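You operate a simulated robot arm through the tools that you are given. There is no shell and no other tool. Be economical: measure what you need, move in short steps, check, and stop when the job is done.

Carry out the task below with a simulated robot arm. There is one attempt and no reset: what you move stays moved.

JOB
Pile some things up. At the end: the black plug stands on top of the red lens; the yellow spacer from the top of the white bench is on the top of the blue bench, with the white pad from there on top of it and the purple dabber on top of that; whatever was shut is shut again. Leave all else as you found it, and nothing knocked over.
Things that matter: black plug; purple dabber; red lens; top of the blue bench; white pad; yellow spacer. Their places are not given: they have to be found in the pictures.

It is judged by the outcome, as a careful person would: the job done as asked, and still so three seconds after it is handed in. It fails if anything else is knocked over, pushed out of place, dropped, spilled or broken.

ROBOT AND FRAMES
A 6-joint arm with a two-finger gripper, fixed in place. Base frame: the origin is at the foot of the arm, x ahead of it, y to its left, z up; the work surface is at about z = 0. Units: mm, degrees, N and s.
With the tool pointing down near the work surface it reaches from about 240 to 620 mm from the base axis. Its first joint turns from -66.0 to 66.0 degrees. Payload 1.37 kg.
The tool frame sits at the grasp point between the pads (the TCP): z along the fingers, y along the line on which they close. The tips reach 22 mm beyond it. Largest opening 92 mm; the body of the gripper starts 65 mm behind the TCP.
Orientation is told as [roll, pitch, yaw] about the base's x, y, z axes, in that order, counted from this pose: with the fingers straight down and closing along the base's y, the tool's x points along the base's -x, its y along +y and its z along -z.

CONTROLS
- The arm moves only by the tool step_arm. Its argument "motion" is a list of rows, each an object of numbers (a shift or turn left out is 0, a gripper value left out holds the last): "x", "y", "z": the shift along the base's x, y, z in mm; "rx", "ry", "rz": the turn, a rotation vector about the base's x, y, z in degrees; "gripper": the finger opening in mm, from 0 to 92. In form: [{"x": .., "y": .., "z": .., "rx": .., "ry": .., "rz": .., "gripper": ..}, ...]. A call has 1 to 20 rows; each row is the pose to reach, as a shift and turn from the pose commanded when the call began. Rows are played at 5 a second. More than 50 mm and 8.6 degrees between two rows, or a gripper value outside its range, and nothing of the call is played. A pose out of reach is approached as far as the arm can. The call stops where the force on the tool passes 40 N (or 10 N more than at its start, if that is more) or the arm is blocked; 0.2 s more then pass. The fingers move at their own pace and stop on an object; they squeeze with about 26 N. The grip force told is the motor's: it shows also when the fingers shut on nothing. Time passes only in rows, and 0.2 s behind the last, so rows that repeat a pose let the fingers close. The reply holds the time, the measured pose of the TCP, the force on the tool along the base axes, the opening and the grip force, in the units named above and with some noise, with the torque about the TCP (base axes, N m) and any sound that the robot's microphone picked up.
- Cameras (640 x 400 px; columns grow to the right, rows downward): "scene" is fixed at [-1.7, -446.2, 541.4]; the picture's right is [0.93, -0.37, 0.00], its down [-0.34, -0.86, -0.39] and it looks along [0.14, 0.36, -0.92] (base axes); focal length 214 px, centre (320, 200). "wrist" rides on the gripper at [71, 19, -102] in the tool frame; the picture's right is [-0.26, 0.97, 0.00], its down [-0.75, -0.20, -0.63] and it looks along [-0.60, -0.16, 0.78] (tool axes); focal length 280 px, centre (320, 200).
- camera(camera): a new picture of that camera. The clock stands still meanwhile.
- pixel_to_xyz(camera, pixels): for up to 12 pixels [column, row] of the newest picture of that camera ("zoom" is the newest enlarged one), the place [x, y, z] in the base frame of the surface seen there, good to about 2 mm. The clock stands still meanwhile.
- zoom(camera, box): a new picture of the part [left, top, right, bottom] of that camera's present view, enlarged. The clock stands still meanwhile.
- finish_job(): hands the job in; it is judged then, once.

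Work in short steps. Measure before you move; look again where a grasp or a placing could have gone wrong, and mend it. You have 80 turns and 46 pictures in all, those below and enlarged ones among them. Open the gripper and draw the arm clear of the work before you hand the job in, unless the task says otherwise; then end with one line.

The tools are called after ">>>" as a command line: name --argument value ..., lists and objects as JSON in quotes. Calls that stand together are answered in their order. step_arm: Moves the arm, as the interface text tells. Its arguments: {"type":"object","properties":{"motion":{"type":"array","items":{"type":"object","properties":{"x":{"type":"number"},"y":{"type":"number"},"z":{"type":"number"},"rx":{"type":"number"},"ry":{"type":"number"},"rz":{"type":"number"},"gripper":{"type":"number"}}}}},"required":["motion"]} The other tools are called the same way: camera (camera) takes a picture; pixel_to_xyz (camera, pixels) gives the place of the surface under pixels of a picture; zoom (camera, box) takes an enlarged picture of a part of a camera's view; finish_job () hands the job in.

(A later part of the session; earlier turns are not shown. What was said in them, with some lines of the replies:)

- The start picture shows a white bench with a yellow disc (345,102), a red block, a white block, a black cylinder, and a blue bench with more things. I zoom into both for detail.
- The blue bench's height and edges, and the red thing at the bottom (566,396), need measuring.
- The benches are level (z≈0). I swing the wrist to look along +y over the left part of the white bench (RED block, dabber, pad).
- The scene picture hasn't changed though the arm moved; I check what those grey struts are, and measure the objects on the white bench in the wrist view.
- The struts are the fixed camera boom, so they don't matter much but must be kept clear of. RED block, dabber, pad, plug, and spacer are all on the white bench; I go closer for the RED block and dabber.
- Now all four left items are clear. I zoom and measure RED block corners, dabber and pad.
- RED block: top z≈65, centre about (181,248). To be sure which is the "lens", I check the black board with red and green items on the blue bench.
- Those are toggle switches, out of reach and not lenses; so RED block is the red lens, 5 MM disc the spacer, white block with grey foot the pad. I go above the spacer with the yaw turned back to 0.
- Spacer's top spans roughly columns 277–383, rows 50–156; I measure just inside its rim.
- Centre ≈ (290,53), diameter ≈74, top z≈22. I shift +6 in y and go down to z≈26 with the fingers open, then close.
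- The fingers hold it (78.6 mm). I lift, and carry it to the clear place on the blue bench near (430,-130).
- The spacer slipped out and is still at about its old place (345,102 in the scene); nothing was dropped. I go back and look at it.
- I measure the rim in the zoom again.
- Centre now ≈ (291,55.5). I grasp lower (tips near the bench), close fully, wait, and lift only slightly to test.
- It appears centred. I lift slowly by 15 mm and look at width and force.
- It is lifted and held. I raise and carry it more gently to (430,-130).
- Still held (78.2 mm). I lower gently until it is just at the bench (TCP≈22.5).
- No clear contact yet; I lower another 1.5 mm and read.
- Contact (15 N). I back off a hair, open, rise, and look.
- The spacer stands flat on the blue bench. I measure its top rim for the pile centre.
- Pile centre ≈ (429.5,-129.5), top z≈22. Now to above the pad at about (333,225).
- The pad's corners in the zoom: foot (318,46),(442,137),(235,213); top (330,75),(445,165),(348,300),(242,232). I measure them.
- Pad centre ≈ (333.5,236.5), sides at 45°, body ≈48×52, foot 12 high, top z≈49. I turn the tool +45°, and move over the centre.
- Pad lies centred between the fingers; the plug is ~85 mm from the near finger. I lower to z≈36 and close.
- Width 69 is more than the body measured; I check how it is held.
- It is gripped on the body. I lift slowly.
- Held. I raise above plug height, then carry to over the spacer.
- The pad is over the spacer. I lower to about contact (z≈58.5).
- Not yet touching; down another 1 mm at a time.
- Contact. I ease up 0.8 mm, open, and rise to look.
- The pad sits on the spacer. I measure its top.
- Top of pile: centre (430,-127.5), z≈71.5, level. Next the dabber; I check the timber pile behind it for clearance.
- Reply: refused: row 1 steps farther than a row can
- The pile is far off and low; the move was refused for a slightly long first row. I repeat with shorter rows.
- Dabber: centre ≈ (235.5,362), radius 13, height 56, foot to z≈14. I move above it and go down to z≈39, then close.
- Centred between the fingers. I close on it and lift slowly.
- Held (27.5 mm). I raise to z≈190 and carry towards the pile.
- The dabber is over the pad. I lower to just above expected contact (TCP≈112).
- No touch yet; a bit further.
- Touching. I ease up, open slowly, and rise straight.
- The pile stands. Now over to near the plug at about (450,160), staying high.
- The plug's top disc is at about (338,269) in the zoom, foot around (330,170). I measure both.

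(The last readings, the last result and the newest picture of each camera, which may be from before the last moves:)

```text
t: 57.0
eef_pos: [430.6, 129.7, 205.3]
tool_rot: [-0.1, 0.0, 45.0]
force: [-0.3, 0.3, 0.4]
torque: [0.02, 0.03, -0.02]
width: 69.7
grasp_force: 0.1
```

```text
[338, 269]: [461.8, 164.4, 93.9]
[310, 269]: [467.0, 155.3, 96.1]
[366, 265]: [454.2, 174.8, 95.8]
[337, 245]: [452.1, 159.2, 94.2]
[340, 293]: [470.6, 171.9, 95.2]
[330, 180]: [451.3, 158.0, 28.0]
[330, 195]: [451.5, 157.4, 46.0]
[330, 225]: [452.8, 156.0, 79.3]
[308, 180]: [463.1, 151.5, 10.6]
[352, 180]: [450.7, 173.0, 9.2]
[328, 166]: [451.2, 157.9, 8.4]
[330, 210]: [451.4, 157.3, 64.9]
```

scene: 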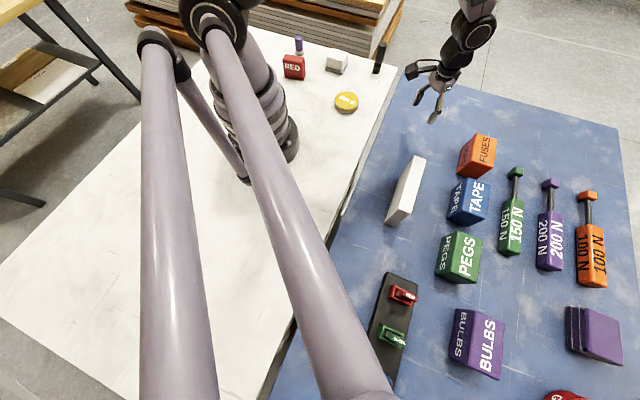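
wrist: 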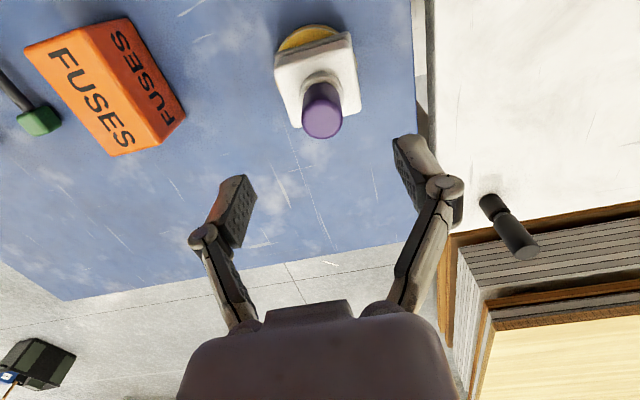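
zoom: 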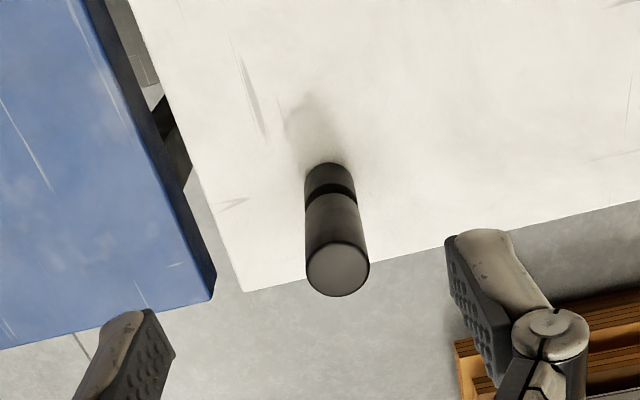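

Plug centre ≈ (461,165), radius ≈13, height 95. I go above it and down to z≈70, fingers at 60 first to check.

>>> step_arm --motion '[{"x": 15, "y": 17, "z": 0}, {"x": 30.5, "y": 35.5, "z": 0}, {"x": 30.5, "y": 35.5, "z": -40}, {"x": 30.5, "y": 35.5, "z": -80}, {"x": 30.5, "y": 35.5, "z": -115}, {"x": 30.5, "y": 35.5, "z": -135}, {"x": 30.5, "y": 35.5, "z": -135, "gripper": 45}, {"x": 30.5, "y": 35.5, "z": -135, "gripper": 45}]'

>>> camera --camera "wrist"

```text
t: 58.8
eef_pos: [461.2, 163.5, 68.3]
tool_rot: [0.0, 0.0, 45.0]
force: [-0.2, -0.3, 0.1]
torque: [-0.03, 0.03, 0.01]
width: 45.3
grasp_force: 0.1
```

```text
12 pictures are left
```

wrist: 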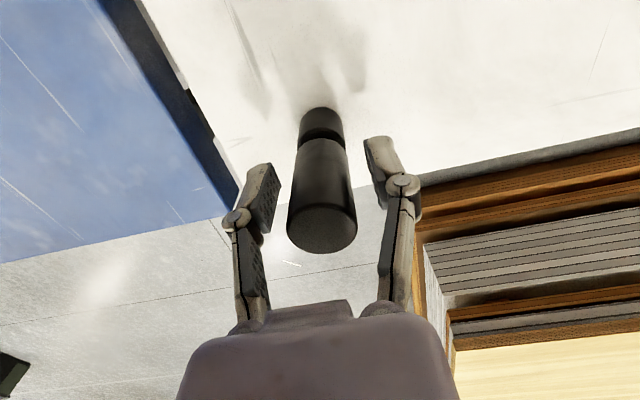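

Centred. I close and lift slowly.

>>> step_arm --motion '[{"gripper": 5}, {"gripper": 5}, {"gripper": 5}, {"gripper": 5}, {"z": 3}, {"z": 8}, {"z": 18}, {"z": 30}, {"z": 30}]'

>>> camera --camera "wrist"

```text
t: 60.8
eef_pos: [458.9, 163.3, 100.3]
tool_rot: [0.0, 0.0, 45.1]
force: [-0.7, 0.6, -0.7]
torque: [-0.01, 0.02, -0.04]
width: 26.7
grasp_force: 25.7
```

```text
11 pictures are left
```

wrist: 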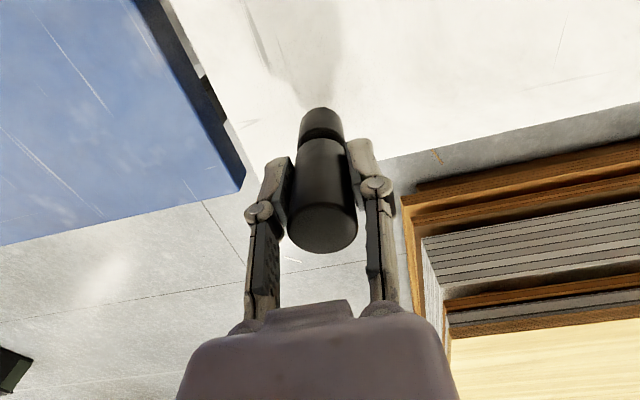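

Held (26.7 mm). I carry it high to over the red lens near (182,249), TCP z≈220.

>>> step_arm --motion '[{"z": 30}, {"z": 65}, {"z": 100}, {"z": 120, "x": -15, "y": 4}, {"z": 120, "x": -45, "y": 13}, {"z": 120, "x": -80, "y": 24}, {"z": 120, "x": -115, "y": 35}, {"z": 120, "x": -150, "y": 46}, {"z": 120, "x": -185, "y": 57}, {"z": 120, "x": -220, "y": 68}, {"z": 120, "x": -248, "y": 77}, {"z": 120, "x": -268, "y": 82}, {"z": 120, "x": -278, "y": 85}, {"z": 120, "x": -278, "y": 85}]'

>>> camera --camera "wrist"

```text
t: 63.8
eef_pos: [183.6, 247.9, 219.2]
tool_rot: [0.0, 0.0, 45.0]
force: [-0.2, 0.2, -1.1]
torque: [-0.01, 0.03, -0.02]
width: 26.7
grasp_force: 26.9
```

```text
10 pictures are left
```

wrist: 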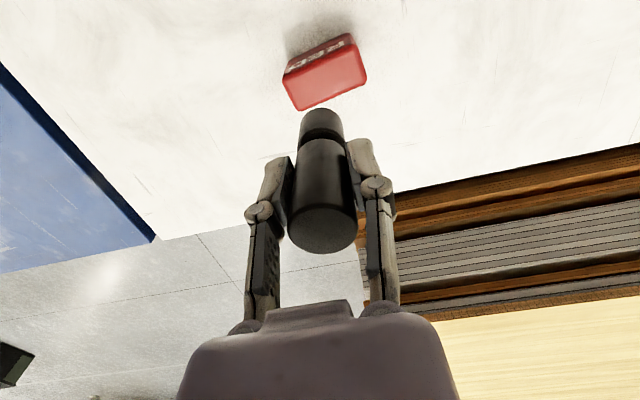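

The lens's top is visible at (326,80). I zoom in to measure its corners.

>>> zoom --camera "wrist" --box '[270, 20, 382, 118]'

```text
4.08 times, centred on (326, 69) of wrist
```

zoom: 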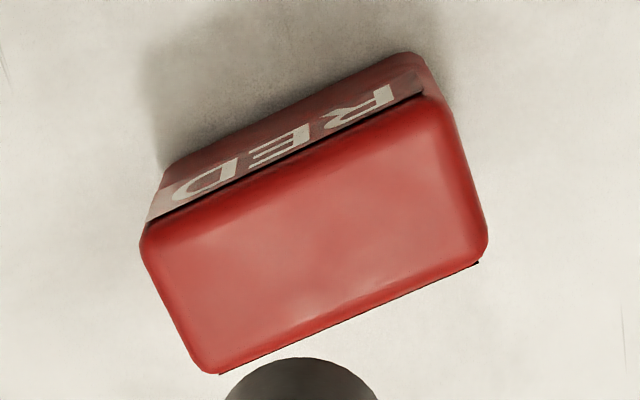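

Corners of the top: (145,235), (435,105), (485,245), (210,370). I measure edge mid-points and centre.

>>> pixel_to_xyz --camera "zoom" --pixels '[[290, 178], [345, 305], [180, 305], [460, 180], [318, 240], [155, 238], [432, 110], [480, 245], [212, 362]]'

```text
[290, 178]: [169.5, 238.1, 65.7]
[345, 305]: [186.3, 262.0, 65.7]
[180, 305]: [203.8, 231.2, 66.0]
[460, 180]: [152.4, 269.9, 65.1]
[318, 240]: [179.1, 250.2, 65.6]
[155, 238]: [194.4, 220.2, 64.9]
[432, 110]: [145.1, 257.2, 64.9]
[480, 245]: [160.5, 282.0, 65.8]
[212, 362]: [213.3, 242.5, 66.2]
```

Lens top centre ≈ (178.2,250.3), z≈65.5, about 33 deep against the plug's 26. I shift (-4.4,+2.1) and lower to just above contact.

>>> step_arm --motion '[{"x": -4.4, "y": 2.1}, {"x": -4.4, "y": 2.1, "z": -30}, {"x": -4.4, "y": 2.1, "z": -55}, {"x": -4.4, "y": 2.1, "z": -72}, {"x": -4.4, "y": 2.1, "z": -80}, {"x": -4.4, "y": 2.1, "z": -80}]'

>>> camera --camera "wrist"

>>> zoom --camera "scene" --box '[260, 20, 340, 90]'

```text
t: 65.2
eef_pos: [179.1, 250.7, 139.3]
tool_rot: [0.0, 0.1, 45.1]
force: [1.4, -0.5, -1.4]
torque: [0.01, -0.01, 0.02]
width: 27.1
grasp_force: 25.8
```

```text
8 pictures are left
```

wrist: 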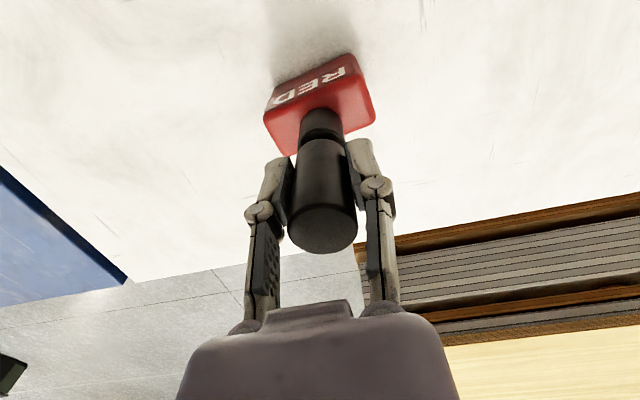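

```text
5.71 times, centred on (300, 55) of scene
```

zoom: 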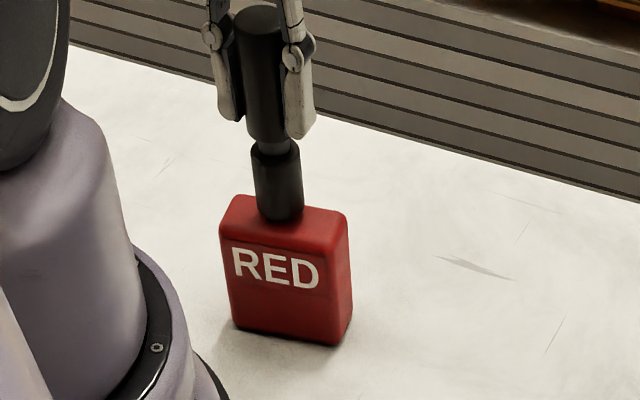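

Well centred in both views. I lower in small steps until contact.

>>> step_arm --motion '[{"z": -2}, {"z": -3}, {"z": -3}]'

>>> step_arm --motion '[{"z": -0.8}, {"z": -0.8}]'

```text
t: 66.0
eef_pos: [178.6, 249.3, 137.4]
tool_rot: [0.0, 0.0, 45.0]
force: [0.2, 0.2, -0.5]
torque: [-0.01, -0.02, -0.01]
width: 26.8
grasp_force: 26.1
```

```text
t: 66.6
eef_pos: [178.7, 250.7, 137.2]
tool_rot: [0.0, -0.1, 45.1]
force: [-0.3, -0.5, -0.6]
torque: [-0.01, -0.02, 0.01]
width: 26.6
grasp_force: 25.7
```

Not touching yet; a little lower.

>>> step_arm --motion '[{"z": -0.8}, {"z": -0.8}]'

>>> step_arm --motion '[{"z": -0.7}, {"z": -0.7}]'

```text
t: 67.2
eef_pos: [179.2, 250.1, 135.9]
tool_rot: [0.0, 0.0, 45.0]
force: [-0.1, 0.7, -0.9]
torque: [-0.01, -0.02, 0.03]
width: 26.7
grasp_force: 25.6
```

```text
t: 67.8
eef_pos: [179.8, 250.6, 134.7]
tool_rot: [0.1, 0.0, 45.0]
force: [-0.3, -2.5, 15.0]
torque: [-0.13, 0.06, 0.0]
width: 26.9
grasp_force: 26.2
```

Contact (15 N). I ease up 0.6, open slowly, rise straight up, and look.

>>> step_arm --motion '[{"z": 0.6}, {"z": 0.6, "gripper": 31}, {"z": 0.6, "gripper": 40}, {"z": 0.6, "gripper": 55}, {"z": 0.6, "gripper": 70}, {"z": 15}, {"z": 45}, {"z": 80}, {"z": 110}, {"z": 110}]'

>>> zoom --camera "scene" --box '[260, 20, 340, 90]'

```text
t: 70.0
eef_pos: [177.6, 250.3, 243.9]
tool_rot: [0.0, 0.0, 45.0]
force: [-0.2, 0.3, -0.1]
torque: [-0.01, -0.01, 0.03]
width: 70.1
grasp_force: 0.0
```

```text
5.71 times, centred on (300, 55) of scene
```

zoom: 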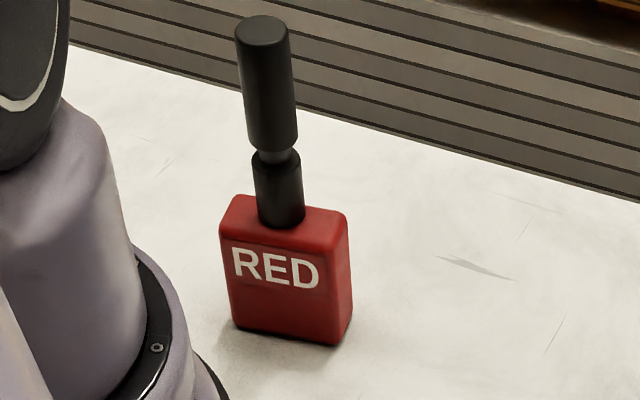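

The plug stands on the lens. I draw the arm clear, high and away, and take a last overall look.

>>> step_arm --motion '[{"z": 25}, {"x": 20, "y": -5, "z": 40}, {"x": 55, "y": -20, "z": 45}, {"x": 90, "y": -40, "z": 45}, {"x": 125, "y": -65, "z": 45}, {"x": 160, "y": -90, "z": 45}, {"x": 180, "y": -110, "z": 45}, {"x": 180, "y": -110, "z": 45}, {"x": 180, "y": -110, "z": 45}]'

>>> camera --camera "scene"

>>> zoom --camera "scene" --box '[260, 20, 460, 170]'

```text
t: 72.0
eef_pos: [359.1, 140.3, 288.4]
tool_rot: [0.1, 0.0, 45.0]
force: [0.5, 0.2, -0.3]
torque: [0.0, 0.0, 0.01]
width: 69.8
grasp_force: 0.0
```

```text
5 pictures are left
```

scene: 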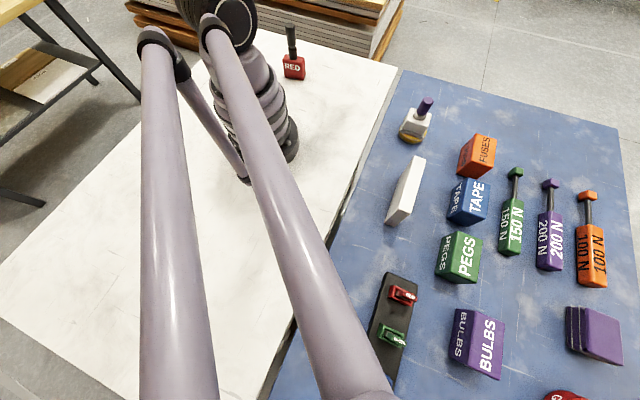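

```text
2.67 times, centred on (360, 95) of scene
```

zoom: 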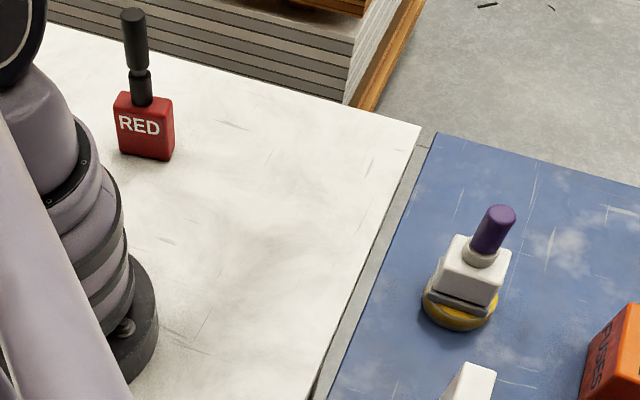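

Both piles stand, all else is unchanged, the gripper is open and clear. I hand the job in.

>>> finish_job

```text
The job is handed in.
```

The black plug stands on the red lens. On the blue bench, the yellow spacer has the white pad on it and the purple dabber on top of that. The last picture showed both piles upright and everything else in place; nothing needed opening or shutting. The spacer slipped once at the first grasp without leaving the bench.
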